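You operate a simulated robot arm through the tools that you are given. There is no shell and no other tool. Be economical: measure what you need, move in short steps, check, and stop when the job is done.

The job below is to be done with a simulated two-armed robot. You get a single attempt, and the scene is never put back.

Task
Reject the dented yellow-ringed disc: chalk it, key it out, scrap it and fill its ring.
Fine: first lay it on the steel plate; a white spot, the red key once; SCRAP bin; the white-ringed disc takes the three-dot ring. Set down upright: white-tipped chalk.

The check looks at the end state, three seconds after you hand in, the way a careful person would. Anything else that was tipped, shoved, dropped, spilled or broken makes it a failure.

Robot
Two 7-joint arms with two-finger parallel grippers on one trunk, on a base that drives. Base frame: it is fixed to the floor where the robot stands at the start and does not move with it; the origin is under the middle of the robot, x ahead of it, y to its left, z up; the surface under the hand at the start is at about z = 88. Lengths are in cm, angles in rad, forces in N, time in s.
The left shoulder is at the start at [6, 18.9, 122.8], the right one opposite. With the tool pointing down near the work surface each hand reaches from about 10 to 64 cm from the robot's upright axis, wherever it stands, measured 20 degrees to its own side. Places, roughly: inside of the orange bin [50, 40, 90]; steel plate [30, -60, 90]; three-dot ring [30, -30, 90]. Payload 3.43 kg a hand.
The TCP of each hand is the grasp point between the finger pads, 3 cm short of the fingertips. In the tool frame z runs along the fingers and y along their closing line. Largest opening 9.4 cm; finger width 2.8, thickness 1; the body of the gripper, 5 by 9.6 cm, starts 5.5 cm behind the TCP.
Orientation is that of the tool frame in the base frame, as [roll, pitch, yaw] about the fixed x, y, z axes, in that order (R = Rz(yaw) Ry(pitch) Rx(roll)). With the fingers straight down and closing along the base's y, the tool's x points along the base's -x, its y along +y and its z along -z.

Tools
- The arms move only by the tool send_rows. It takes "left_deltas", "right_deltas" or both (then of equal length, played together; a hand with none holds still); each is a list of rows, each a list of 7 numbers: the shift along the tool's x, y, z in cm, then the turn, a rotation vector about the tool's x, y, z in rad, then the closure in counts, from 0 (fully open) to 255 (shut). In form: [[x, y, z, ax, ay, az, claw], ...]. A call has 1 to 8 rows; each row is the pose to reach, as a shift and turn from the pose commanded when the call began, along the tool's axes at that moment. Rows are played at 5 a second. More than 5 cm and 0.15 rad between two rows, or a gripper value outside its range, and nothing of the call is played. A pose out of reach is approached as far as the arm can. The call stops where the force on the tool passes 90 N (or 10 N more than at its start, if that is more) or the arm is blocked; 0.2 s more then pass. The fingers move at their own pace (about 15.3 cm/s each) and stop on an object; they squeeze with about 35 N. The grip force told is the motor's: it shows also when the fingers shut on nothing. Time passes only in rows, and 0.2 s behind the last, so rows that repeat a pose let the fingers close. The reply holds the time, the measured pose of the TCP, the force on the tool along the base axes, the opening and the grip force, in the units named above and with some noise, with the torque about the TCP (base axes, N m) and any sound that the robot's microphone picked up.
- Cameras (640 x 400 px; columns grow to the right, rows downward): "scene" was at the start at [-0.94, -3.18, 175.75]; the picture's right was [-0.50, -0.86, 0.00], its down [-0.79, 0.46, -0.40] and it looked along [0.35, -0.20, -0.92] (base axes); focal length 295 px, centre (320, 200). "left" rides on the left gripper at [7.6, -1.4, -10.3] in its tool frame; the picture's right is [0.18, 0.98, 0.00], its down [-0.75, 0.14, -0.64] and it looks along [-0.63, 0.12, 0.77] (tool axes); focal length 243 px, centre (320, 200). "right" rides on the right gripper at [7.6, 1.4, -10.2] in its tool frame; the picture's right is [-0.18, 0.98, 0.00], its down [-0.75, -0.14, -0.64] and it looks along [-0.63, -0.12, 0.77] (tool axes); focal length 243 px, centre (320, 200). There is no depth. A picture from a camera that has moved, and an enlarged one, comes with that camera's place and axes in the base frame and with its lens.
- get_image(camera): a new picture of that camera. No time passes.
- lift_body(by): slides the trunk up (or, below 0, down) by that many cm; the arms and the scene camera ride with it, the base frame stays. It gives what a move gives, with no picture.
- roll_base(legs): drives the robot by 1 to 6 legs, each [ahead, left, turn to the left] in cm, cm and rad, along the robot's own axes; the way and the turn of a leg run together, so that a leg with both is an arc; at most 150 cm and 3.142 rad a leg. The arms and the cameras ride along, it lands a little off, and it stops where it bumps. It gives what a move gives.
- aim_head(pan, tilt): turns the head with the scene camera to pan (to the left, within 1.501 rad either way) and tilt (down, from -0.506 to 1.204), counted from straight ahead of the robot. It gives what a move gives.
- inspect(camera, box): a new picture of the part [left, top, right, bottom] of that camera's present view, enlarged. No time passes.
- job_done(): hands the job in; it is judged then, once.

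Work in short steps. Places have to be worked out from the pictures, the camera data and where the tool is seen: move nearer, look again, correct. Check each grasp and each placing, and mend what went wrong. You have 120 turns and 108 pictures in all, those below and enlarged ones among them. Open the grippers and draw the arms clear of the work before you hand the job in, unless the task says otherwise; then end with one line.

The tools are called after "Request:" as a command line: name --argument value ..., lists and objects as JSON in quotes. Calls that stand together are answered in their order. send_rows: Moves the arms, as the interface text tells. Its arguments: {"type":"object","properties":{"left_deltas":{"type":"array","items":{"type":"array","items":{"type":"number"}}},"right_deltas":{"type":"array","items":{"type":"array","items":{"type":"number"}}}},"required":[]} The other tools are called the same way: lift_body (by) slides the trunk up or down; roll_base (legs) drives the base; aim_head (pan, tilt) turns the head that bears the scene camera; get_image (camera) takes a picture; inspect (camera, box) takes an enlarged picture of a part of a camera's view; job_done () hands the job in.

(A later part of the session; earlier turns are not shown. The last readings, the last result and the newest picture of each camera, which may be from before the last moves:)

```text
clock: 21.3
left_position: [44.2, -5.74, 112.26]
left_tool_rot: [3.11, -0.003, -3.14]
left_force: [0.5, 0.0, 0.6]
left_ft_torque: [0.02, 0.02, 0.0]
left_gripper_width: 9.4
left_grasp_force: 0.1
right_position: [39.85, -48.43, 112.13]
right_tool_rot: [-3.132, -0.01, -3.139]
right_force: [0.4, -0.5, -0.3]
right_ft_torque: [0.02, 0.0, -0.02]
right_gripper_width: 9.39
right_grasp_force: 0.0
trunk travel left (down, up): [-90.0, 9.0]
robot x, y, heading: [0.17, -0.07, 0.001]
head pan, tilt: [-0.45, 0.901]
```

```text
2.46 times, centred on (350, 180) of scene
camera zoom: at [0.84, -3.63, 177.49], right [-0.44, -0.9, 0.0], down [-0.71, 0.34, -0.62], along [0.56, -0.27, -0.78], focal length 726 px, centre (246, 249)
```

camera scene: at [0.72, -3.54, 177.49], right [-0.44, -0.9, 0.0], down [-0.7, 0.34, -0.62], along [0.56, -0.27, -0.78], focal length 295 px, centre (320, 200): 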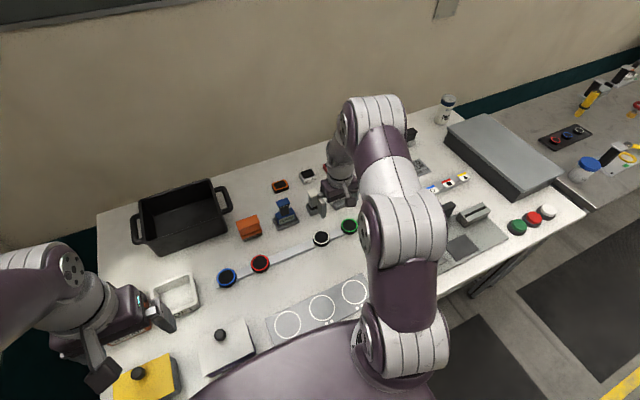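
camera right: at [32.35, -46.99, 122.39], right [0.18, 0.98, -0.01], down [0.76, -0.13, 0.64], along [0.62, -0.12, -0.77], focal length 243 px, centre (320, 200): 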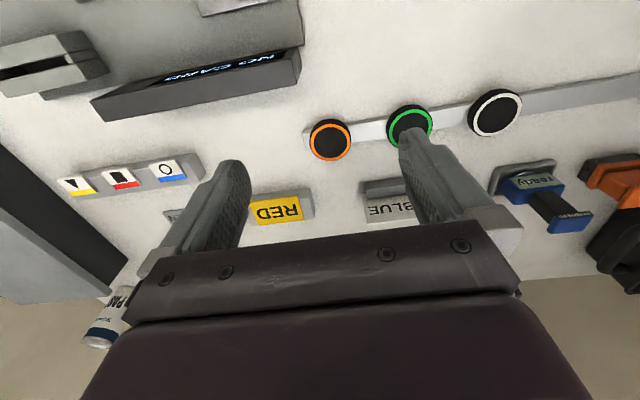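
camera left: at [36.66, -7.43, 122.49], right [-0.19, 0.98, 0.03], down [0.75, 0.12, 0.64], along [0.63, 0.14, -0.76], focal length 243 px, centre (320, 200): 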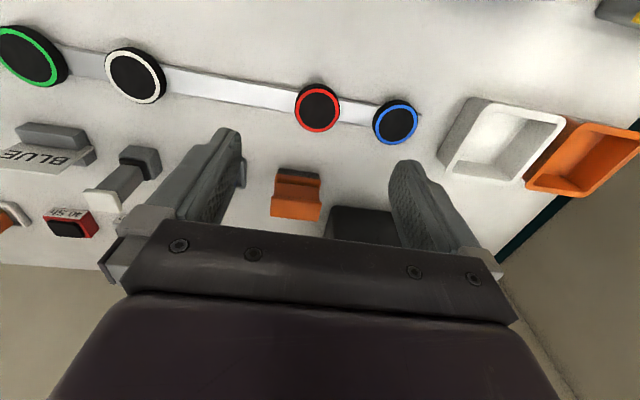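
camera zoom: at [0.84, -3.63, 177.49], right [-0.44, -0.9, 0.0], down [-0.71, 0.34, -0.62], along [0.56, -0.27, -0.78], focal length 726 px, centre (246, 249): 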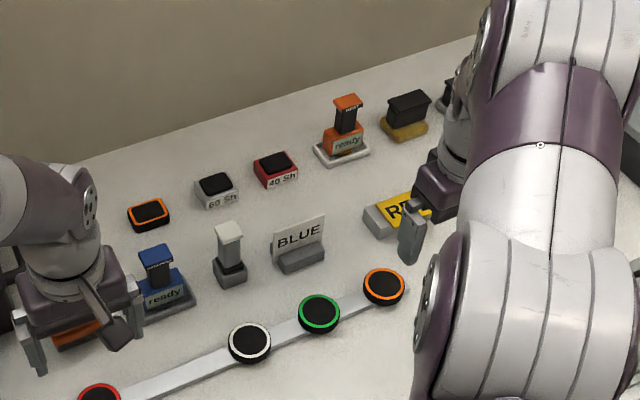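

The chalk stands in a block with a wide white cap at about (60.3,-29.4, top z≈99.3). I send the left hand back and bring the right hand over the chalk.

Request:
send_rows --left_deltas '[[2, 3, -2, 0, 0, 0, 0], [4, 6, -4, 0, 0, 0, 0], [6, 9, -6, 0, 0, 0, 0], [8, 12, -8, 0, 0, 0, 0], [11, 15, -10, 0, 0, 0, 0], [14, 18, -12, 0, 0, 0, 0], [17, 21, -14, 0, 0, 0, 0], [20, 24, -16, 0, 0, 0, 0]]' --right_deltas '[[0, 0, 0, 0, 0, 0, 0], [-3, 2.5, 0, 0, 0, 0, 0], [-6, 5, 0, 0, 0, 0, 0], [-9, 8, 0, 0, 0, 0, 0], [-12, 11, 0, 0, 0, 0, 0], [-15, 14, 0, 0, 0, 0, 0], [-18, 17, 0, 0, 0, 0, 0], [-20.5, 19, 0, 0, 0, 0, 0]]'

Request:
get_image --camera "right"

```text
clock: 23.1
left_position: [24.21, 17.93, 128.88]
left_tool_rot: [3.112, 0.0, -3.14]
left_force: [0.3, -0.1, 0.2]
left_ft_torque: [-0.02, 0.02, 0.02]
left_gripper_width: 9.41
left_grasp_force: 0.0
right_position: [58.52, -28.96, 111.24]
right_tool_rot: [-3.134, -0.011, -3.139]
right_force: [-0.3, 0.2, 0.2]
right_ft_torque: [0.0, 0.01, -0.01]
right_gripper_width: 9.41
right_grasp_force: 0.1
right hand out of reach, approached as far as the arm can: row 8
trunk travel left (down, up): [-90.0, 9.0]
robot x, y, heading: [0.43, -0.24, 0.0]
head pan, tilt: [-0.45, 0.901]
```

```text
69 pictures are left
camera right: at [51.0, -27.46, 121.61], right [0.18, 0.98, -0.01], down [0.76, -0.13, 0.64], along [0.62, -0.12, -0.77], focal length 243 px, centre (320, 200)
```

right: 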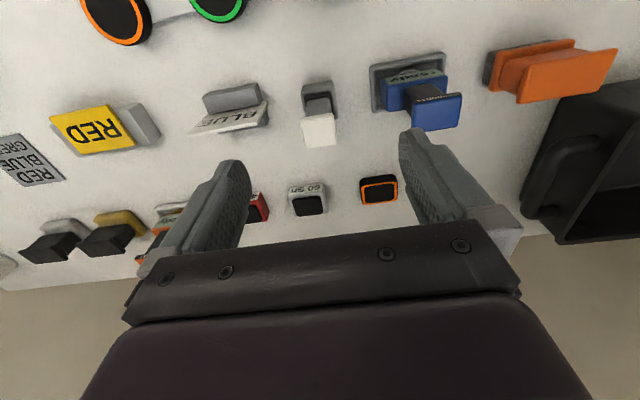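

Cap confirmed at (60.5,-29.4). I half-close the fingers (≈6 cm, neighbours are close) and go to z≈103 just above it, reaching forward.

Request:
send_rows --right_deltas '[[0, -0.4, 3, 0, 0, 0, 92], [0, -0.4, 7, 0, 0, 0, 92], [-1, -0.4, 7.5, 0, 0, 0, 92], [-2, -0.4, 7.5, 0, 0, 0, 92], [-2, -0.4, 7.5, 0, 0, 0, 92]]'

Request:
get_image --camera "right"

```text
clock: 24.3
left_position: [24.3, 17.84, 128.79]
left_tool_rot: [3.112, -0.003, -3.138]
left_force: [-1.3, -0.6, 0.2]
left_ft_torque: [-0.01, 0.02, 0.02]
left_gripper_width: 9.4
left_grasp_force: 0.0
right_position: [60.77, -29.73, 103.8]
right_tool_rot: [-3.133, -0.008, -3.137]
right_force: [-0.2, -1.1, -0.2]
right_ft_torque: [0.0, 0.01, 0.03]
right_gripper_width: 6.01
right_grasp_force: 0.1
trunk travel left (down, up): [-90.0, 9.0]
robot x, y, heading: [-0.03, -0.17, 0.005]
head pan, tilt: [-0.45, 0.901]
```

```text
68 pictures are left
camera right: at [53.13, -28.16, 114.05], right [0.18, 0.98, -0.01], down [0.76, -0.13, 0.64], along [0.63, -0.12, -0.77], focal length 243 px, centre (320, 200)
```

right: 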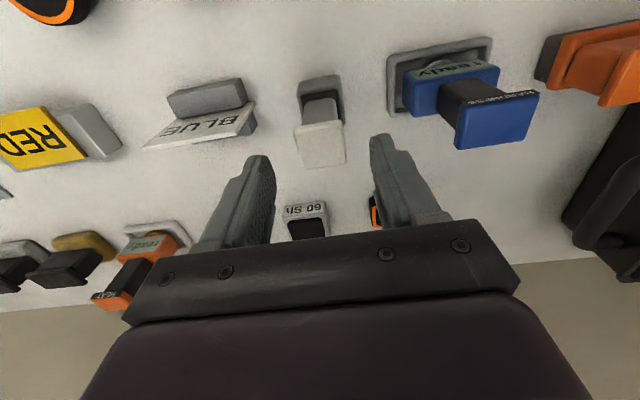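

Well centred. I descend to z≈96.8 and close on the cap/rod.

Request:
send_rows --right_deltas '[[0.2, 0.1, 3, 0, 0, 0, 92], [0.2, 0.1, 6, 0, 0, 0, 92], [0.2, 0.1, 7, 0, 0, 0, 92], [0.2, 0.1, 7, 0, 0, 0, 255], [0.2, 0.1, 7, 0, 0, 0, 255], [0.2, 0.1, 7, 0, 0, 0, 255]]'

Request:
get_image --camera "right"

```text
clock: 25.7
left_position: [24.34, 17.79, 128.75]
left_tool_rot: [3.113, -0.003, -3.137]
left_force: [0.1, 0.5, 0.0]
left_ft_torque: [-0.02, -0.01, 0.01]
left_gripper_width: 9.39
left_grasp_force: 0.0
right_position: [60.47, -29.61, 96.87]
right_tool_rot: [-3.132, -0.009, -3.138]
right_force: [0.5, -0.5, 0.8]
right_ft_torque: [0.04, -0.01, 0.01]
right_gripper_width: 3.75
right_grasp_force: 35.0
trunk travel left (down, up): [-90.0, 9.0]
robot x, y, heading: [-0.26, 0.11, 0.005]
head pan, tilt: [-0.45, 0.901]
```

```text
67 pictures are left
camera right: at [52.89, -28.1, 107.07], right [0.18, 0.98, -0.01], down [0.76, -0.13, 0.64], along [0.62, -0.12, -0.77], focal length 243 px, centre (320, 200)
```

right: 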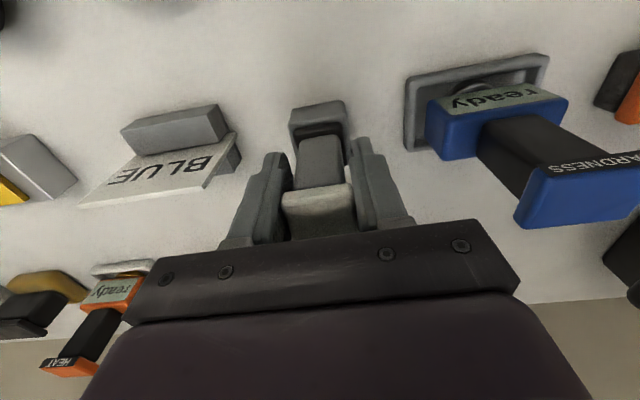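

Gripped at 3.75 cm (the cap). I lift gently 5 cm to see whether the chalk comes out of its stand.

Request:
send_rows --right_deltas '[[0, 0, -1, 0, 0, 0, 255], [0, 0, -2.5, 0, 0, 0, 255], [0, 0, -4, 0, 0, 0, 255], [0, 0, -6, 0, 0, 0, 255]]'

Request:
get_image --camera "right"

Request:
inspect --camera "scene" --box '[260, 150, 420, 250]'

```text
clock: 26.7
left_position: [24.31, 17.83, 128.86]
left_tool_rot: [3.113, -0.001, -3.139]
left_force: [-0.8, 0.5, 0.6]
left_ft_torque: [-0.03, -0.02, 0.0]
left_gripper_width: 9.39
left_grasp_force: 0.2
right_position: [60.41, -29.52, 102.97]
right_tool_rot: [-3.135, -0.01, -3.137]
right_force: [-0.9, -0.3, -0.8]
right_ft_torque: [0.02, -0.01, 0.03]
right_gripper_width: 3.76
right_grasp_force: 35.0
trunk travel left (down, up): [-90.0, 9.0]
robot x, y, heading: [0.14, -0.03, -0.001]
head pan, tilt: [-0.45, 0.901]
```

```text
66 pictures are left
camera right: at [52.82, -28.0, 113.15], right [0.18, 0.98, -0.01], down [0.76, -0.13, 0.64], along [0.62, -0.12, -0.77], focal length 243 px, centre (320, 200)
```

right: 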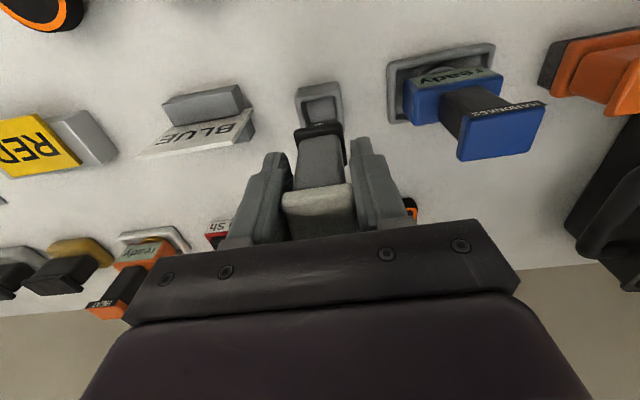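

```text
4.00 times, centred on (340, 200) of scene
camera zoom: at [0.71, -3.46, 177.49], right [-0.44, -0.9, 0.0], down [-0.71, 0.34, -0.62], along [0.56, -0.27, -0.78], focal length 1180 px, centre (240, 200)
```

zoom: 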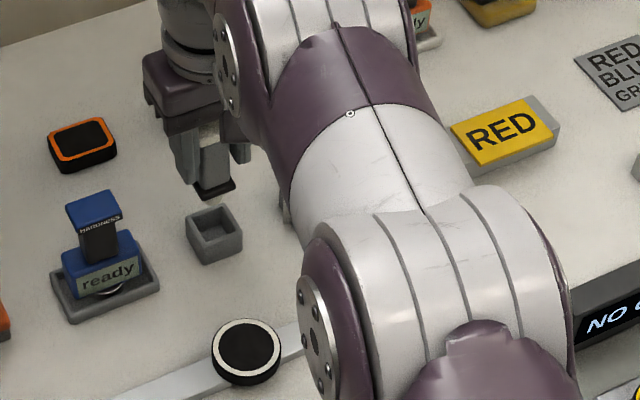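

The chalk is out; its lower end shows a black collar. I raise it high and toward the robot to see from the head camera what is on the lower end.

Request:
send_rows --right_deltas '[[2, 0, -4, 0, 0, 0, 255], [5, 0, -7, 0, 0, 0, 255], [8, 0, -10, 0, 0, 0, 255], [10, 0, -14, 0, 0.1, 0, 255], [12, 0, -18, 0, 0.2, 0, 255], [14, 0, -22, 0, 0.3, 0, 255], [15, 0, -26, 0, 0.4, 0, 255], [15, 0, -28, 0, 0.5, 0, 255]]'

Request:
get_image --camera "scene"

```text
clock: 28.5
left_position: [24.34, 17.75, 128.99]
left_tool_rot: [3.11, -0.002, -3.138]
left_force: [-0.4, -0.7, 0.0]
left_ft_torque: [-0.01, 0.02, 0.0]
left_gripper_width: 9.4
left_grasp_force: 0.0
right_position: [33.97, -27.96, 115.04]
right_tool_rot: [-3.126, -0.475, 3.141]
right_force: [0.3, 0.5, -0.8]
right_ft_torque: [-0.01, 0.01, 0.0]
right_gripper_width: 3.76
right_grasp_force: 34.8
right hand out of reach, approached as far as the arm can: row 4, 5, 6, 7, 8
trunk travel left (down, up): [-90.0, 9.0]
robot x, y, heading: [-0.18, -0.18, 0.0]
head pan, tilt: [-0.45, 0.901]
```

```text
64 pictures are left
camera scene: at [0.87, -3.54, 177.49], right [-0.44, -0.9, 0.0], down [-0.71, 0.34, -0.62], along [0.56, -0.27, -0.78], focal length 295 px, centre (320, 200)
```

scene: 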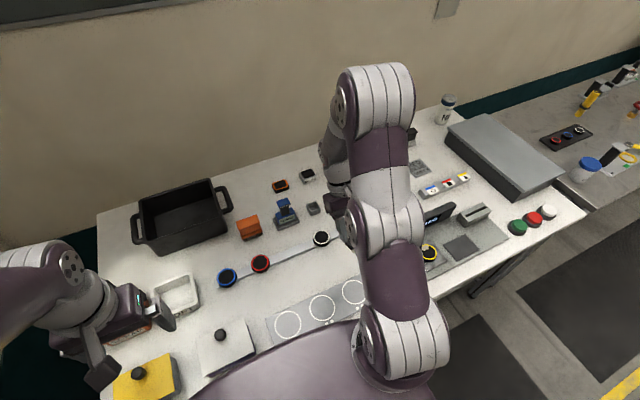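

The arm hides the chalk. I straighten the hand again; a light touch on the disc will show if the lower end writes.

Request:
send_rows --right_deltas '[[0, 0, 0, 0, -0.14, 0, 255], [0, 0, 0, 0, -0.28, 0, 255], [0, 0, 0, 0, -0.4, 0, 255], [0, 0, 0, 0, -0.47, 0, 255], [0, 0, 0, 0, -0.47, 0, 255]]'

Request:
get_image --camera "right"

```text
clock: 29.7
left_position: [24.35, 17.81, 128.9]
left_tool_rot: [3.113, -0.004, -3.137]
left_force: [0.3, -0.2, -0.3]
left_ft_torque: [0.02, 0.0, 0.02]
left_gripper_width: 9.39
left_grasp_force: 0.0
right_position: [33.96, -27.82, 115.05]
right_tool_rot: [-3.132, -0.038, 3.141]
right_force: [-0.3, -0.1, -1.1]
right_ft_torque: [-0.05, 0.03, 0.04]
right_gripper_width: 3.73
right_grasp_force: 35.2
trunk travel left (down, up): [-90.0, 9.0]
robot x, y, heading: [-0.42, 0.04, -0.001]
head pan, tilt: [-0.45, 0.901]
```

```text
63 pictures are left
camera right: at [26.71, -26.31, 125.57], right [0.18, 0.98, -0.02], down [0.78, -0.13, 0.61], along [0.6, -0.12, -0.79], focal length 243 px, centre (320, 200)
```

right: 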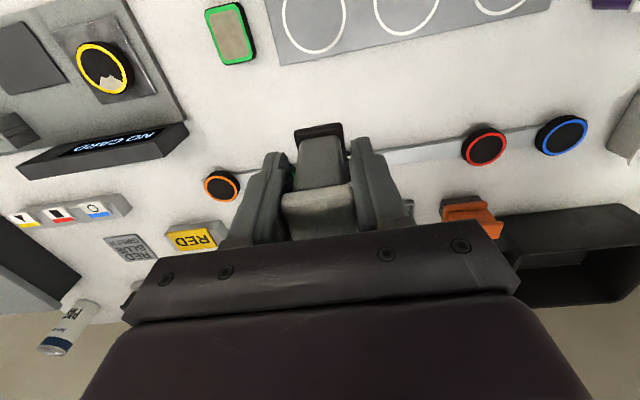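

I carry the chalk over the disc at (26.9,-55) with its end a few cm above it.

Request:
send_rows --right_deltas '[[1, -4, 0, 0, -0.03, 0, 255], [2, -8, 0, 0, -0.03, 0, 255], [3, -12, 0, 0, -0.03, 0, 255], [4, -16, 0, 0, -0.03, 0, 255], [5, -20, 0, 0, -0.03, 0, 255], [6, -24, 2, 0, -0.03, 0, 255], [7, -27.1, 5, 0, -0.03, 0, 255], [7, -27.1, 8, 0, -0.03, 0, 255]]'

Request:
get_image --camera "right"

```text
clock: 31.5
left_position: [24.48, 17.75, 128.87]
left_tool_rot: [3.11, -0.004, -3.138]
left_force: [0.7, 0.6, 0.0]
left_ft_torque: [-0.03, -0.06, -0.03]
left_gripper_width: 9.42
left_grasp_force: 0.0
right_position: [26.89, -54.96, 107.75]
right_tool_rot: [-3.131, -0.01, -3.139]
right_force: [-0.2, 1.0, 0.1]
right_ft_torque: [-0.03, 0.0, -0.01]
right_gripper_width: 3.75
right_grasp_force: 35.1
trunk travel left (down, up): [-90.0, 9.0]
robot x, y, heading: [0.11, 0.03, -0.002]
head pan, tilt: [-0.45, 0.901]
```

```text
62 pictures are left
camera right: at [19.38, -53.52, 117.94], right [0.18, 0.98, -0.01], down [0.76, -0.13, 0.64], along [0.62, -0.12, -0.77], focal length 243 px, centre (320, 200)
```

right: 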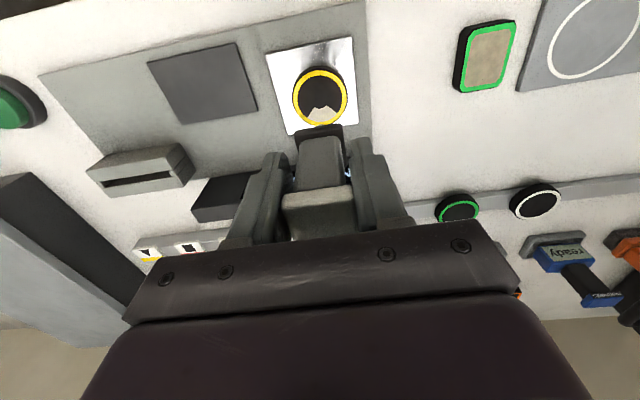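

Over the disc. I lower to about 102 first.

Request:
send_rows --right_deltas '[[0, 0, 2, 0, 0, 0, 255], [0, 0, 4, 0, 0, 0, 255], [0, 0, 5.5, 0, 0, 0, 255]]'

Request:
get_image --camera "right"

```text
clock: 32.3
left_position: [24.42, 17.8, 128.98]
left_tool_rot: [3.112, -0.005, -3.138]
left_force: [-0.2, -1.2, -0.1]
left_ft_torque: [0.01, 0.0, 0.03]
left_gripper_width: 9.4
left_grasp_force: 0.0
right_position: [26.66, -55.13, 102.2]
right_tool_rot: [-3.133, -0.008, -3.138]
right_force: [0.2, -0.1, -0.7]
right_ft_torque: [0.0, -0.02, 0.01]
right_gripper_width: 3.73
right_grasp_force: 35.2
trunk travel left (down, up): [-90.0, 9.0]
robot x, y, heading: [-0.07, -0.17, -0.001]
head pan, tilt: [-0.45, 0.901]
```

```text
61 pictures are left
camera right: at [19.18, -53.61, 112.47], right [0.18, 0.98, -0.01], down [0.76, -0.13, 0.64], along [0.62, -0.12, -0.77], focal length 243 px, centre (320, 200)
```

right: 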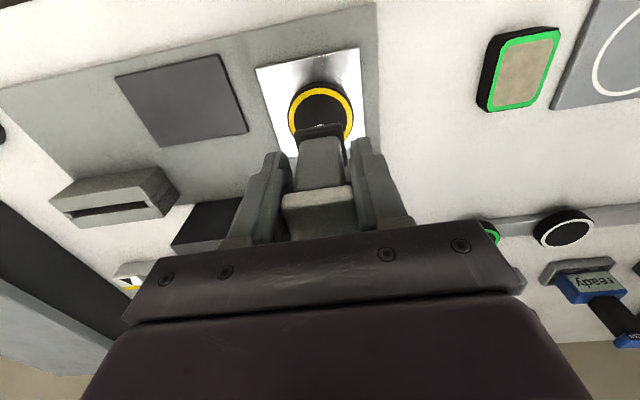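

I zoom on the chalk end, where a small pale thing shows.

Request:
inspect --camera "right" --box '[260, 70, 380, 150]'

```text
5.00 times, centred on (320, 110) of right
camera zoom: at [19.18, -53.61, 112.47], right [0.18, 0.98, -0.01], down [0.76, -0.13, 0.64], along [0.62, -0.12, -0.77], focal length 1213 px, centre (320, 650)
```

zoom: 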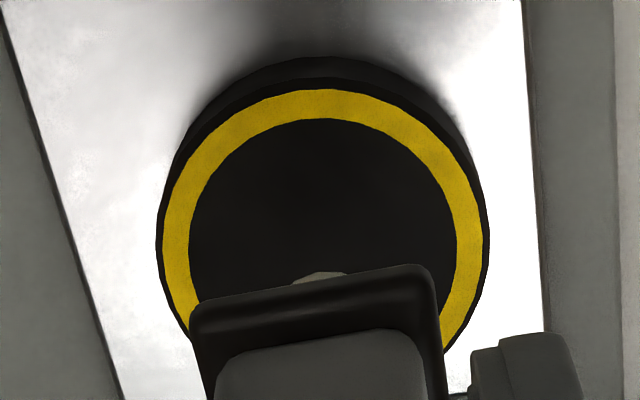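

I lower further in small steps, watching force.

Request:
send_rows --right_deltas '[[0, 0, 0.7, 0, 0, 0, 255], [0, 0, 1.3, 0, 0, 0, 255], [0, 0, 1.7, 0, 0, 0, 255]]'

Request:
get_image --camera "right"

```text
clock: 33.1
left_position: [24.33, 17.82, 128.87]
left_tool_rot: [3.109, -0.005, -3.137]
left_force: [0.4, -0.2, -0.9]
left_ft_torque: [-0.03, -0.02, 0.04]
left_gripper_width: 9.4
left_grasp_force: 0.0
right_position: [26.68, -55.07, 100.52]
right_tool_rot: [-3.132, -0.008, -3.138]
right_force: [0.2, 1.4, -1.3]
right_ft_torque: [-0.04, 0.0, 0.02]
right_gripper_width: 3.71
right_grasp_force: 34.8
trunk travel left (down, up): [-90.0, 9.0]
robot x, y, heading: [0.03, -0.16, 0.001]
head pan, tilt: [-0.45, 0.901]
```

```text
59 pictures are left
camera right: at [19.16, -53.62, 110.79], right [0.18, 0.98, -0.01], down [0.76, -0.13, 0.64], along [0.62, -0.12, -0.77], focal length 243 px, centre (320, 200)
```

right: 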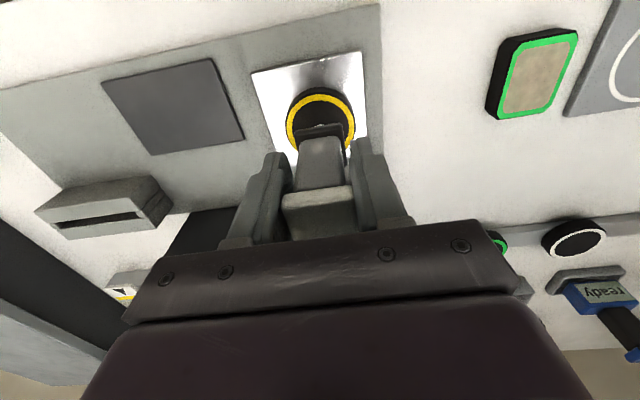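

The pale bit moves with the chalk, so it is the white tip below the collar. I go on down gently until contact.

Request:
send_rows --right_deltas '[[0, 0, 0.3, 0, 0, 0, 255], [0, 0, 0.6, 0, 0, 0, 255], [0, 0, 0.8, 0, 0, 0, 255], [0, 0, 0.8, 0, 0, 0, 255]]'

```text
clock: 34.1
left_position: [24.37, 17.81, 128.95]
left_tool_rot: [3.11, -0.002, -3.139]
left_force: [0.0, 0.4, 0.3]
left_ft_torque: [-0.01, 0.0, 0.01]
left_gripper_width: 9.4
left_grasp_force: 0.0
right_position: [26.78, -55.19, 99.77]
right_tool_rot: [-3.135, -0.008, -3.137]
right_force: [0.0, 0.5, -0.5]
right_ft_torque: [0.02, -0.01, 0.01]
right_gripper_width: 3.76
right_grasp_force: 34.6
trunk travel left (down, up): [-90.0, 9.0]
robot x, y, heading: [-0.08, -0.06, -0.0]
head pan, tilt: [-0.45, 0.901]
```

Still no force; another 0.7 cm in small rows.

Request:
send_rows --right_deltas '[[0, 0, 0.2, 0, 0, 0, 255], [0, 0, 0.4, 0, 0, 0, 255], [0, 0, 0.6, 0, 0, 0, 255], [0, 0, 0.6, 0, 0, 0, 255]]'

```text
clock: 35.1
left_position: [24.27, 18.1, 128.79]
left_tool_rot: [3.114, -0.003, -3.137]
left_force: [-0.2, 0.4, 0.2]
left_ft_torque: [-0.02, 0.02, -0.01]
left_gripper_width: 9.41
left_grasp_force: 0.1
right_position: [26.68, -55.1, 99.31]
right_tool_rot: [-3.128, -0.006, -3.137]
right_force: [1.0, -0.8, 17.8]
right_ft_torque: [-0.07, -0.15, -0.02]
right_gripper_width: 3.73
right_grasp_force: 34.9
trunk travel left (down, up): [-90.0, 9.0]
robot x, y, heading: [0.09, 0.23, 0.005]
head pan, tilt: [-0.45, 0.901]
```

Contact at 18 N. I lift straight up and check for the spot.

Request:
send_rows --right_deltas '[[0, 0, -0.5, 0, 0, 0, 255], [0, 0, -3, 0, 0, 0, 255], [0, 0, -7, 0, 0, 0, 255], [-4, 0, -8, 0, 0, 0, 255], [-4, 0, -8, 0, 0, 0, 255]]'

Request:
get_image --camera "right"

Request:
inspect --camera "right" --box '[260, 40, 380, 120]'

```text
clock: 36.3
left_position: [24.27, 17.87, 128.89]
left_tool_rot: [3.11, -0.002, -3.138]
left_force: [0.3, -0.4, 0.3]
left_ft_torque: [-0.03, -0.02, -0.04]
left_gripper_width: 9.42
left_grasp_force: 0.1
right_position: [30.63, -55.05, 107.06]
right_tool_rot: [-3.134, -0.009, -3.138]
right_force: [0.6, -0.1, -0.9]
right_ft_torque: [-0.01, -0.07, 0.01]
right_gripper_width: 3.74
right_grasp_force: 33.9
trunk travel left (down, up): [-90.0, 9.0]
robot x, y, heading: [0.05, 0.15, 0.002]
head pan, tilt: [-0.45, 0.901]
```

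```text
58 pictures are left
camera right: at [23.08, -53.51, 117.29], right [0.18, 0.98, -0.01], down [0.76, -0.13, 0.64], along [0.62, -0.12, -0.77], focal length 243 px, centre (320, 200)
```

right: 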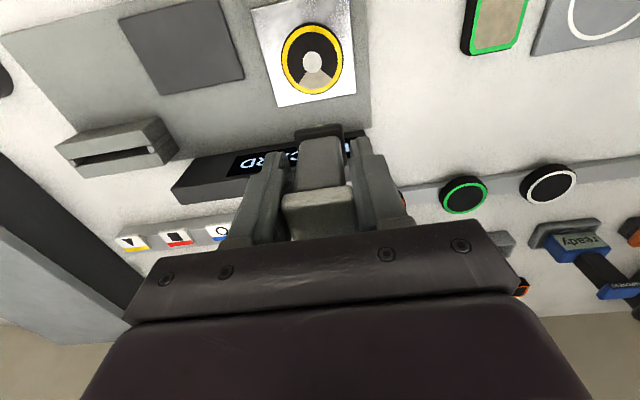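

```text
5.00 times, centred on (320, 80) of right
camera zoom: at [23.08, -53.51, 117.29], right [0.18, 0.98, -0.01], down [0.76, -0.13, 0.64], along [0.62, -0.12, -0.77], focal length 1213 px, centre (320, 800)
```

zoom: 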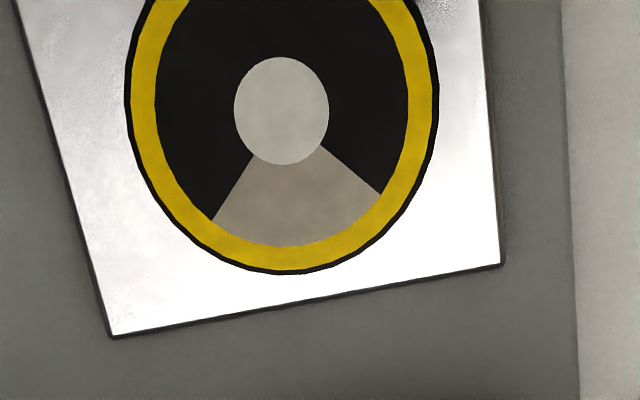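

The white spot is there. Now I carry the chalk back to its cup at (60.5,-29.6).

Request:
send_rows --right_deltas '[[0, 0, -3, 0, 0, 0, 255], [-2.5, 3.5, -3, 0, 0, 0, 255], [-5, 7, -3, 0, 0, 0, 255], [-8, 10.5, -3, 0, 0, 0, 255], [-11, 14, -3, 0, 0, 0, 255], [-14, 17.5, -3, 0, 0, 0, 255], [-17, 20.5, -3, 0, 0, 0, 255], [-20, 23.5, -3, 0, 0, 0, 255]]'

Request:
send_rows --right_deltas '[[-3, 1, 0, 0, 0, 0, 255], [-6, 1.8, 1, 0, 0, 0, 255], [-8, 2, 3, 0, 0, 0, 255], [-9.6, 2, 5, 0, 0, 0, 255], [-9.6, 2, 5, 0, 0, 0, 255]]'

Request:
get_image --camera "right"

```text
clock: 38.1
left_position: [24.49, 17.94, 128.73]
left_tool_rot: [3.111, -0.002, -3.139]
left_force: [0.7, 0.6, 0.1]
left_ft_torque: [-0.03, 0.02, 0.03]
left_gripper_width: 9.39
left_grasp_force: 0.1
right_position: [50.71, -31.02, 109.61]
right_tool_rot: [-3.131, -0.01, -3.141]
right_force: [0.3, 0.5, -0.5]
right_ft_torque: [-0.01, 0.05, 0.0]
right_gripper_width: 3.73
right_grasp_force: 35.1
trunk travel left (down, up): [-90.0, 9.0]
robot x, y, heading: [0.16, 0.3, -0.004]
head pan, tilt: [-0.45, 0.901]
```

```text
clock: 39.3
left_position: [24.27, 17.86, 128.85]
left_tool_rot: [3.112, -0.003, -3.137]
left_force: [-0.7, -0.6, -0.6]
left_ft_torque: [0.02, -0.02, -0.02]
left_gripper_width: 9.41
left_grasp_force: 0.0
right_position: [60.26, -29.23, 104.3]
right_tool_rot: [-3.134, -0.009, -3.138]
right_force: [-0.1, 0.8, -0.5]
right_ft_torque: [0.02, 0.01, 0.02]
right_gripper_width: 3.74
right_grasp_force: 35.4
trunk travel left (down, up): [-90.0, 9.0]
robot x, y, heading: [0.32, -0.1, -0.003]
head pan, tilt: [-0.45, 0.901]
```

```text
56 pictures are left
camera right: at [52.71, -27.71, 114.61], right [0.18, 0.98, -0.01], down [0.76, -0.13, 0.64], along [0.62, -0.12, -0.77], focal length 243 px, centre (320, 200)
```

right: 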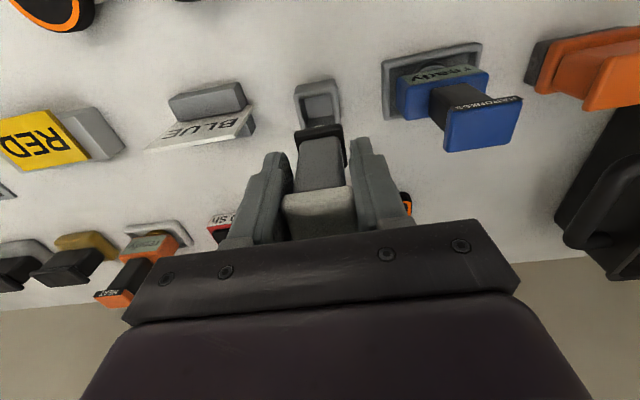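

The cup is slightly to -y of the hand; I correct by (+0.1,-0.3) and lower until just above the cup, then look again.

Request:
send_rows --right_deltas '[[-0.1, -0.3, 1, 0, 0, 0, 255], [-0.1, -0.3, 2.6, 0, 0, 0, 255], [-0.1, -0.3, 2.6, 0, 0, 0, 255]]'

Request:
inspect --camera "right" --box '[240, 70, 400, 170]'

```text
clock: 40.1
left_position: [24.37, 17.78, 128.92]
left_tool_rot: [3.111, -0.001, -3.138]
left_force: [0.4, -0.3, -0.2]
left_ft_torque: [0.0, -0.02, 0.01]
left_gripper_width: 9.41
left_grasp_force: 0.0
right_position: [60.25, -29.81, 101.83]
right_tool_rot: [-3.133, -0.008, -3.136]
right_force: [-0.2, 0.2, -0.7]
right_ft_torque: [0.01, -0.02, -0.02]
right_gripper_width: 3.73
right_grasp_force: 35.1
trunk travel left (down, up): [-90.0, 9.0]
robot x, y, heading: [-0.19, -0.13, 0.004]
head pan, tilt: [-0.45, 0.901]
```

```text
4.00 times, centred on (320, 120) of right
camera zoom: at [52.68, -28.15, 112.18], right [0.18, 0.98, -0.01], down [0.76, -0.13, 0.64], along [0.62, -0.12, -0.77], focal length 970 px, centre (320, 520)
```

zoom: 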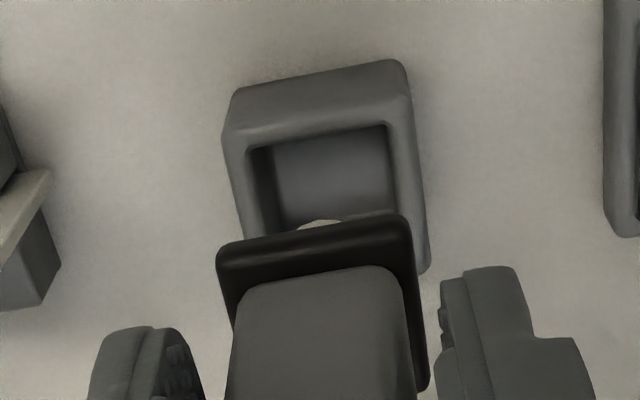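

Aligned (tip over the cup opening, y≈-29.5). I lower to the seating height ≈97.

Request:
send_rows --right_deltas '[[0, 0, 2, 0, 0, 0, 255], [0, 0, 3.5, 0, 0, 0, 255], [0, 0, 4.4, 0, 0, 0, 255], [0, 0, 4.7, 0, 0, 0, 255], [0, 0, 4.7, 0, 0, 0, 255]]'

Request:
get_image --camera "right"

```text
clock: 41.3
left_position: [24.31, 17.81, 128.89]
left_tool_rot: [3.113, -0.003, -3.137]
left_force: [0.4, 0.2, 0.1]
left_ft_torque: [0.0, -0.04, 0.04]
left_gripper_width: 9.42
left_grasp_force: 0.0
right_position: [60.22, -29.82, 97.43]
right_tool_rot: [-3.132, -0.01, -3.137]
right_force: [0.9, -0.3, -0.9]
right_ft_torque: [-0.01, 0.01, -0.02]
right_gripper_width: 3.67
right_grasp_force: 35.0
trunk travel left (down, up): [-90.0, 9.0]
robot x, y, heading: [-0.19, -0.38, 0.001]
head pan, tilt: [-0.45, 0.901]
```

```text
54 pictures are left
camera right: at [52.75, -28.27, 107.55], right [0.18, 0.98, -0.01], down [0.76, -0.13, 0.64], along [0.62, -0.12, -0.77], focal length 243 px, centre (320, 200)
```

right: 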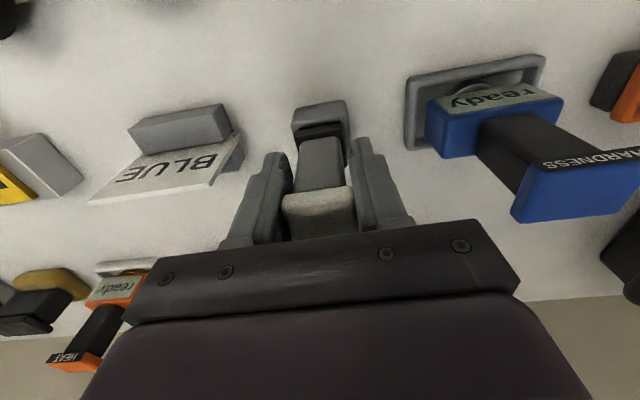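

Looks nearly seated and in line. I lower the last half centimetre, watching force.

Request:
send_rows --right_deltas '[[0, 0, 0.2, 0, 0, 0, 255], [0, 0, 0.4, 0, 0, 0, 255], [0, 0, 0.55, 0, 0, 0, 255], [0, 0, 0.55, 0, 0, 0, 255]]'

Request:
inspect --camera "right" --box '[240, 80, 400, 180]'

```text
clock: 42.3
left_position: [24.5, 17.82, 128.88]
left_tool_rot: [3.112, -0.004, -3.138]
left_force: [-0.7, -0.3, -0.2]
left_ft_torque: [0.04, -0.01, -0.02]
left_gripper_width: 9.38
left_grasp_force: 0.1
right_position: [60.35, -29.83, 96.73]
right_tool_rot: [-3.134, -0.009, -3.137]
right_force: [0.4, -0.4, 0.3]
right_ft_torque: [0.01, 0.0, -0.01]
right_gripper_width: 3.75
right_grasp_force: 35.0
trunk travel left (down, up): [-90.0, 9.0]
robot x, y, heading: [0.07, 0.11, -0.004]
head pan, tilt: [-0.45, 0.901]
```

```text
4.00 times, centred on (320, 130) of right
camera zoom: at [52.75, -28.29, 107.05], right [0.18, 0.98, -0.01], down [0.76, -0.13, 0.64], along [0.62, -0.12, -0.77], focal length 970 px, centre (320, 480)
```

zoom: 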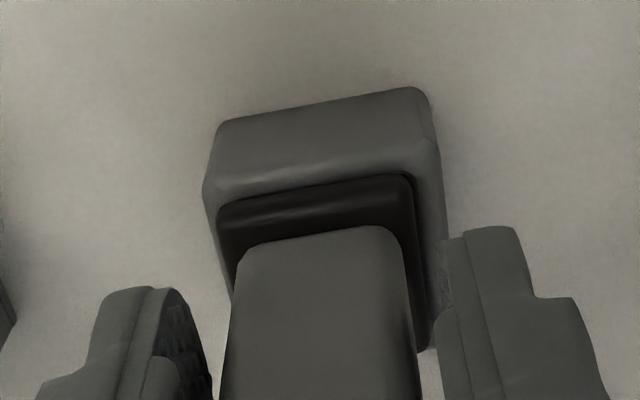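

Collar sits on the rim region; I lower 0.3 cm more to feel contact.

Request:
send_rows --right_deltas '[[0, 0, 0.15, 0, 0, 0, 255], [0, 0, 0.3, 0, 0, 0, 255], [0, 0, 0.3, 0, 0, 0, 255]]'

```text
clock: 43.1
left_position: [24.18, 17.9, 128.99]
left_tool_rot: [3.112, -0.001, -3.138]
left_force: [-0.8, 0.6, -0.4]
left_ft_torque: [-0.02, 0.02, 0.01]
left_gripper_width: 9.42
left_grasp_force: 0.2
right_position: [60.26, -29.83, 96.77]
right_tool_rot: [-3.13, -0.003, -3.137]
right_force: [2.6, -2.1, 20.7]
right_ft_torque: [0.16, 0.0, 0.0]
right_gripper_width: 3.73
right_grasp_force: 35.1
trunk travel left (down, up): [-90.0, 9.0]
robot x, y, heading: [0.31, 0.42, 0.0]
head pan, tilt: [-0.45, 0.901]
```

Contact, seated at the same height as before. I back off 0.2, open to about 6 cm only, and rise.

Request:
send_rows --right_deltas '[[0, 0, -0.2, 0, 0, 0, 255], [0, 0, -0.2, 0, 0, 0, 92], [0, 0, -0.2, 0, 0, 0, 92], [0, 0, -3, 0, 0, 0, 92], [0, 0, -7, 0, 0, 0, 92], [4, 0, -9, 0, 0, 0, 92]]'

Request:
get_image --camera "right"

Request:
get_image --camera "left"

```text
clock: 44.5
left_position: [24.06, 17.86, 128.92]
left_tool_rot: [3.112, 0.001, -3.138]
left_force: [-0.5, 0.6, 0.4]
left_ft_torque: [-0.05, 0.0, -0.02]
left_gripper_width: 9.41
left_grasp_force: 0.1
right_position: [56.12, -29.66, 105.74]
right_tool_rot: [-3.133, -0.008, -3.138]
right_force: [-0.5, -0.4, -0.7]
right_ft_torque: [0.01, -0.02, 0.0]
right_gripper_width: 6.01
right_grasp_force: 0.1
trunk travel left (down, up): [-90.0, 9.0]
robot x, y, heading: [0.03, -0.35, -0.002]
head pan, tilt: [-0.45, 0.901]
```

```text
52 pictures are left
camera right: at [48.47, -28.21, 115.85], right [0.18, 0.98, -0.01], down [0.76, -0.13, 0.64], along [0.63, -0.12, -0.77], focal length 243 px, centre (320, 200)
```

right: 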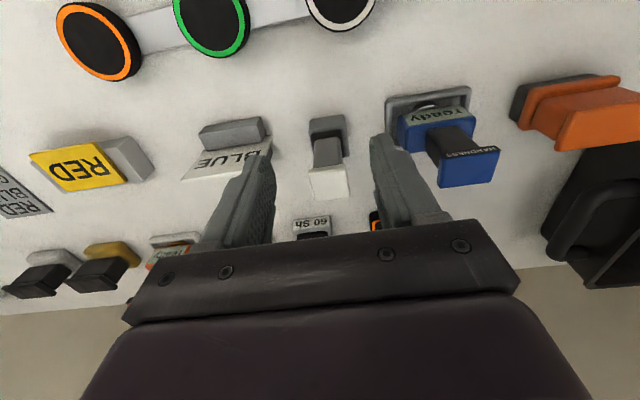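

```text
51 pictures are left
camera left: at [16.42, 16.18, 139.15], right [-0.19, 0.98, 0.03], down [0.75, 0.12, 0.65], along [0.63, 0.14, -0.76], focal length 243 px, centre (320, 200)
```

left: 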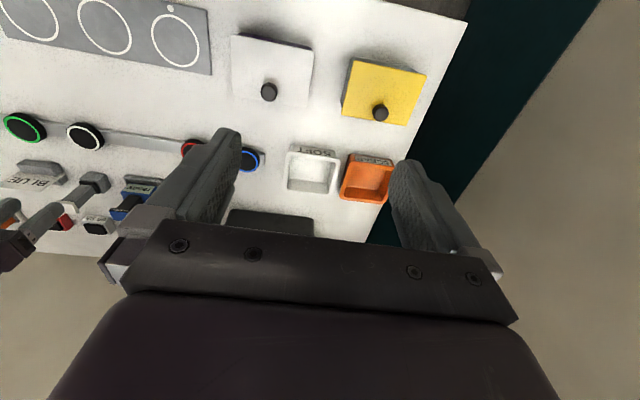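

The chalk stands in its cup again. The red key is at about (21.5,-97.5), out of reach from here, so I retract the right hand up and then drive 45 cm to the right.

Request:
send_rows --right_deltas '[[3, 0, -3, 0, 0, 0, 92], [6, -1, -6, 0, 0, 0, 92], [10, -2, -8, 0, 0, 0, 92], [14, -3, -10, 0, 0, 0, 92], [18, -5, -11, 0, 0, 0, 255], [22, -7, -12, 0, 0, 0, 255], [26, -9, -12, 0, 0, 0, 255], [28, -12, -12, 0, 0, 0, 255]]'

Request:
roll_base --legs '[[0, -22, 0], [0, -22, 0]]'

Request:
aim_head --pan -0.7 --tilt 0.95

Request:
get_image --camera "scene"

Request:
get_image --camera "right"

```text
clock: 46.3
left_position: [24.35, 17.83, 128.96]
left_tool_rot: [3.112, -0.002, -3.139]
left_force: [-0.5, -0.3, -0.1]
left_ft_torque: [-0.02, 0.02, 0.02]
left_gripper_width: 9.39
left_grasp_force: 0.1
right_position: [28.52, -41.7, 117.94]
right_tool_rot: [-3.132, -0.01, -3.138]
right_force: [-0.2, 0.2, 0.2]
right_ft_torque: [-0.01, 0.02, 0.02]
right_gripper_width: 0.0
right_grasp_force: 32.9
trunk travel left (down, up): [-90.0, 9.0]
robot x, y, heading: [-0.38, 0.13, -0.002]
head pan, tilt: [-0.45, 0.901]
```

```text
clock: 49.3
left_position: [24.35, -25.54, 128.85]
left_tool_rot: [3.113, -0.004, -3.129]
left_force: [0.5, -0.1, 1.0]
left_ft_torque: [0.03, -0.02, 0.03]
left_gripper_width: 9.42
left_grasp_force: 0.1
right_position: [29.12, -84.98, 118.04]
right_tool_rot: [-3.13, -0.008, -3.131]
right_force: [0.1, 0.1, 0.1]
right_ft_torque: [-0.01, -0.05, 0.01]
right_gripper_width: 0.0
right_grasp_force: 32.8
trunk travel left (down, up): [-90.0, 9.0]
robot x, y, heading: [0.58, -43.89, 0.009]
head pan, tilt: [-0.45, 0.901]
```

```text
clock: 50.0
left_position: [24.42, -25.87, 128.85]
left_tool_rot: [3.11, -0.004, -3.129]
left_force: [-0.2, 0.5, 0.0]
left_ft_torque: [0.03, 0.0, 0.03]
left_gripper_width: 9.42
left_grasp_force: 0.1
right_position: [29.05, -85.35, 118.0]
right_tool_rot: [-3.132, -0.008, -3.13]
right_force: [0.7, -0.2, -0.4]
right_ft_torque: [0.0, 0.02, 0.02]
right_gripper_width: 0.01
right_grasp_force: 33.1
trunk travel left (down, up): [-90.0, 9.0]
robot x, y, heading: [0.48, -43.95, 0.012]
head pan, tilt: [-0.7, 0.949]
```

```text
50 pictures are left
camera scene: at [-0.2, -48.95, 177.12], right [-0.64, -0.77, 0.0], down [-0.63, 0.52, -0.58], along [0.45, -0.37, -0.81], focal length 295 px, centre (320, 200)
```

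scene: 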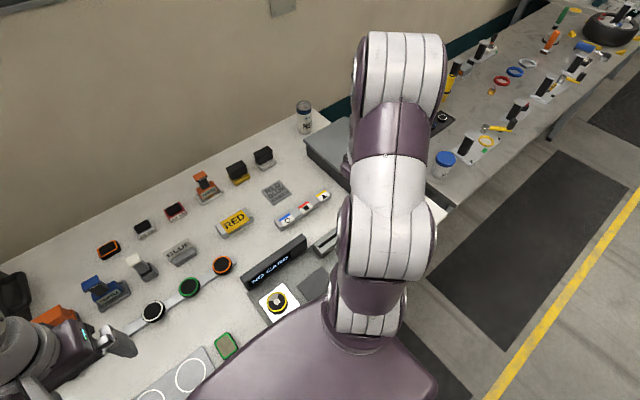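

```text
49 pictures are left
camera right: at [21.52, -83.9, 128.19], right [0.17, 0.98, -0.01], down [0.76, -0.13, 0.64], along [0.63, -0.12, -0.77], focal length 243 px, centre (320, 200)
```

right: 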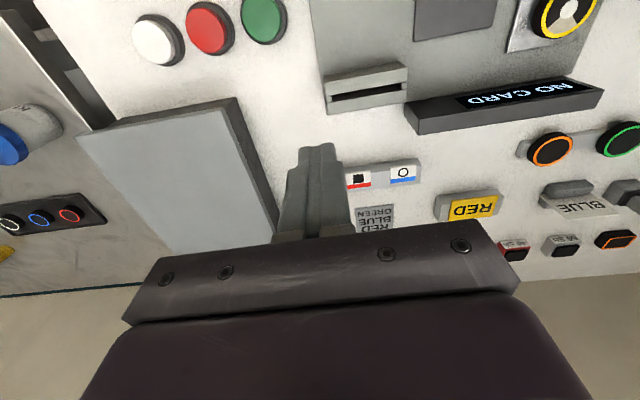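

Red key now computes to about (22,-98.6). I bring the closed fingers over it at z≈106 and look again.

Request:
send_rows --right_deltas '[[2, -3.5, 1, 0, 0, 0, 255], [4, -7, 3, 0, 0, 0, 255], [6, -10.5, 6, 0, 0, 0, 255], [7, -13.1, 9, 0, 0, 0, 255], [7, -13.1, 12, 0, 0, 0, 255]]'

Request:
get_image --camera "right"

```text
refused: row 3 steps farther than a row can; nothing moved
```

```text
48 pictures are left
camera right: at [21.52, -83.9, 128.19], right [0.17, 0.98, -0.01], down [0.76, -0.13, 0.64], along [0.63, -0.12, -0.77], focal length 243 px, centre (320, 200)
```

right: 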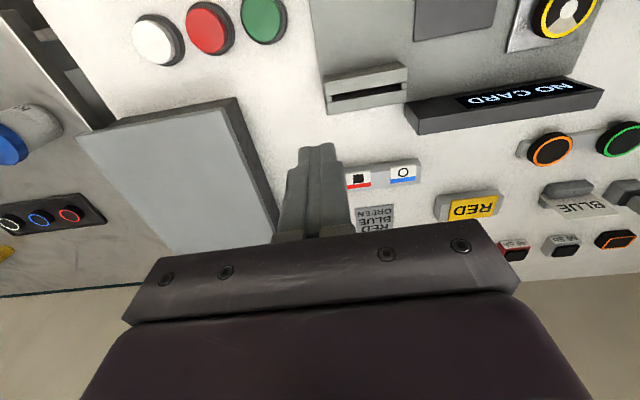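

One row was too long; I resend with smaller steps.

Request:
send_rows --right_deltas '[[2, -3, 1, 0, 0, 0, 255], [4, -6, 2, 0, 0, 0, 255], [6, -9, 4, 0, 0, 0, 255], [7, -12, 6.5, 0, 0, 0, 255], [7, -13.1, 9.5, 0, 0, 0, 255], [7, -13.1, 12, 0, 0, 0, 255]]'

Request:
get_image --camera "right"

```text
clock: 51.4
left_position: [24.46, -25.8, 128.88]
left_tool_rot: [3.112, -0.004, -3.13]
left_force: [0.4, -0.5, -0.3]
left_ft_torque: [-0.01, 0.0, -0.02]
left_gripper_width: 9.41
left_grasp_force: 0.0
right_position: [22.09, -98.43, 106.03]
right_tool_rot: [-3.131, -0.009, -3.131]
right_force: [-0.4, -1.0, 0.3]
right_ft_torque: [0.01, -0.01, 0.01]
right_gripper_width: 0.02
right_grasp_force: 33.4
trunk travel left (down, up): [-90.0, 9.0]
robot x, y, heading: [0.12, -44.08, 0.005]
head pan, tilt: [-0.7, 0.949]
```

```text
47 pictures are left
camera right: at [14.47, -97.05, 116.28], right [0.17, 0.99, -0.01], down [0.76, -0.13, 0.64], along [0.63, -0.12, -0.77], focal length 243 px, centre (320, 200)
```

right: 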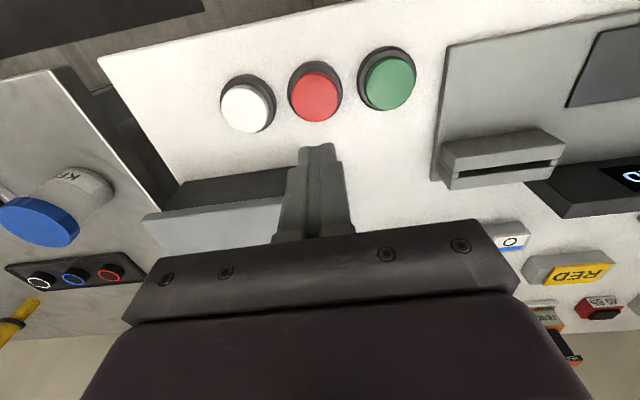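

Red key at about (21.7,-99.0). I adjust and lower to tip z≈93.5.

Request:
send_rows --right_deltas '[[0.4, -0.5, 4, 0, 0, 0, 255], [0.4, -0.5, 8, 0, 0, 0, 255], [0.4, -0.5, 9.5, 0, 0, 0, 255], [0.4, -0.5, 9.5, 0, 0, 0, 255]]'

Request:
get_image --camera "right"

```text
clock: 52.4
left_position: [24.34, -25.93, 128.92]
left_tool_rot: [3.111, -0.003, -3.13]
left_force: [0.4, 0.5, -0.2]
left_ft_torque: [0.0, -0.01, 0.0]
left_gripper_width: 9.4
left_grasp_force: 0.0
right_position: [21.8, -99.08, 96.69]
right_tool_rot: [-3.133, -0.009, -3.13]
right_force: [-0.4, -0.7, 0.0]
right_ft_torque: [0.03, 0.01, 0.01]
right_gripper_width: 0.01
right_grasp_force: 33.2
trunk travel left (down, up): [-90.0, 9.0]
robot x, y, heading: [0.61, -43.61, 0.003]
head pan, tilt: [-0.7, 0.949]
```

```text
46 pictures are left
camera right: at [14.24, -97.7, 106.89], right [0.17, 0.98, -0.01], down [0.76, -0.13, 0.64], along [0.63, -0.12, -0.77], focal length 243 px, centre (320, 200)
```

right: 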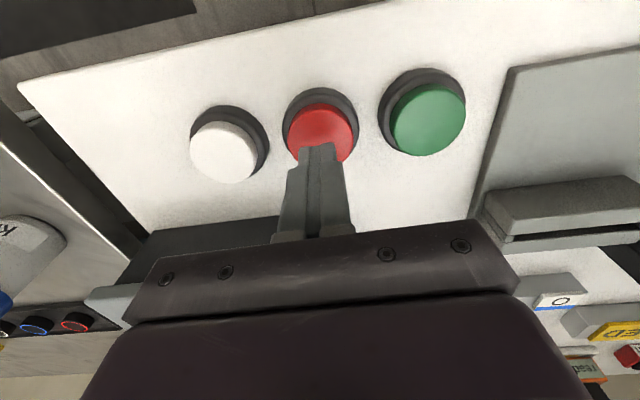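

Right above the red key. I press in one monotonic stroke.

Request:
send_rows --right_deltas '[[0, 0, 1, 0, 0, 0, 255], [0, 0, 1.8, 0, 0, 0, 255], [0, 0, 2.3, 0, 0, 0, 255], [0, 0, 2.6, 0, 0, 0, 255]]'

```text
clock: 53.4
left_position: [24.35, -25.84, 128.87]
left_tool_rot: [3.11, -0.004, -3.131]
left_force: [-0.3, -0.3, -0.5]
left_ft_torque: [0.02, -0.03, -0.01]
left_gripper_width: 9.39
left_grasp_force: 0.0
right_position: [21.75, -99.11, 93.93]
right_tool_rot: [-3.133, -0.007, -3.128]
right_force: [-0.1, -0.6, -0.2]
right_ft_torque: [0.0, 0.01, 0.0]
right_gripper_width: 0.02
right_grasp_force: 33.2
trunk travel left (down, up): [-90.0, 9.0]
robot x, y, heading: [0.47, -44.18, 0.017]
head pan, tilt: [-0.7, 0.949]
```

No contact yet (tip z≈91); I continue the stroke.

Request:
send_rows --right_deltas '[[0, 0, 0.3, 0, 0, 0, 255], [0, 0, 0.6, 0, 0, 0, 255], [0, 0, 0.9, 0, 0, 0, 255], [0, 0, 1.1, 0, 0, 0, 255]]'

```text
clock: 54.4
left_position: [24.32, -25.59, 128.86]
left_tool_rot: [3.112, -0.002, -3.129]
left_force: [-0.1, -0.8, -0.4]
left_ft_torque: [-0.02, -0.01, 0.0]
left_gripper_width: 9.4
left_grasp_force: 0.1
right_position: [21.71, -99.13, 93.22]
right_tool_rot: [-3.127, -0.006, -3.129]
right_force: [3.0, 0.7, 17.8]
right_ft_torque: [0.04, -0.16, 0.0]
right_gripper_width: 0.0
right_grasp_force: 32.9
trunk travel left (down, up): [-90.0, 9.0]
robot x, y, heading: [0.2, -43.82, 0.01]
head pan, tilt: [-0.7, 0.949]
heard: click
```

A click was heard: key pressed once. I lift off straight up and retract.

Request:
send_rows --right_deltas '[[0, 0, -2, 0, 0, 0, 255], [0, 0, -6, 0, 0, 0, 255], [0, 0, -10.5, 0, 0, 0, 255], [0, 2, -15, 0, 0, 0, 255], [0, 4, -19, 0, 0, 0, 255], [0, 7, -22, 0, 0, 0, 0], [0, 7, -25, 0, 0, 0, 0]]'

Request:
get_image --camera "right"

Request:
get_image --camera "left"

```text
clock: 56.0
left_position: [24.49, -25.69, 128.8]
left_tool_rot: [3.111, -0.002, -3.128]
left_force: [0.1, 0.5, 0.0]
left_ft_torque: [-0.04, -0.01, 0.0]
left_gripper_width: 9.42
left_grasp_force: 0.0
right_position: [22.06, -91.86, 117.85]
right_tool_rot: [-3.133, -0.008, -3.131]
right_force: [0.0, 0.6, 0.5]
right_ft_torque: [0.0, -0.05, 0.05]
right_gripper_width: 9.41
right_grasp_force: 0.2
trunk travel left (down, up): [-90.0, 9.0]
robot x, y, heading: [-0.22, -43.81, 0.014]
head pan, tilt: [-0.7, 0.949]
```

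```text
45 pictures are left
camera right: at [14.4, -90.41, 128.16], right [0.17, 0.98, -0.01], down [0.76, -0.13, 0.64], along [0.63, -0.12, -0.77], focal length 243 px, centre (320, 200)
```

right: 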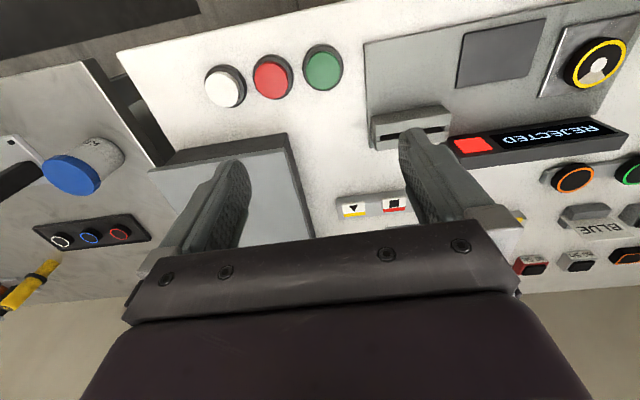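

```text
44 pictures are left
camera left: at [16.72, -27.55, 139.12], right [-0.2, 0.98, 0.03], down [0.75, 0.13, 0.64], along [0.63, 0.15, -0.76], focal length 243 px, centre (320, 200)
```

left: 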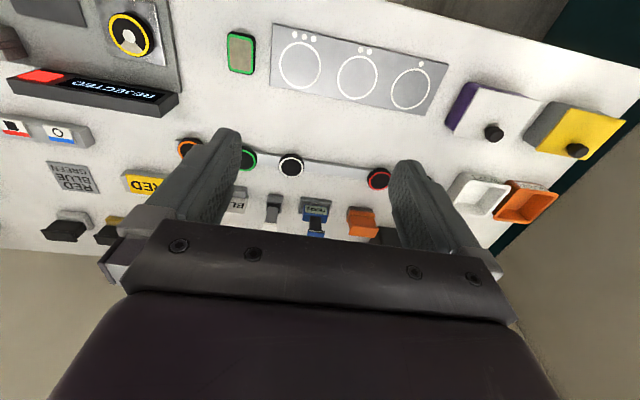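

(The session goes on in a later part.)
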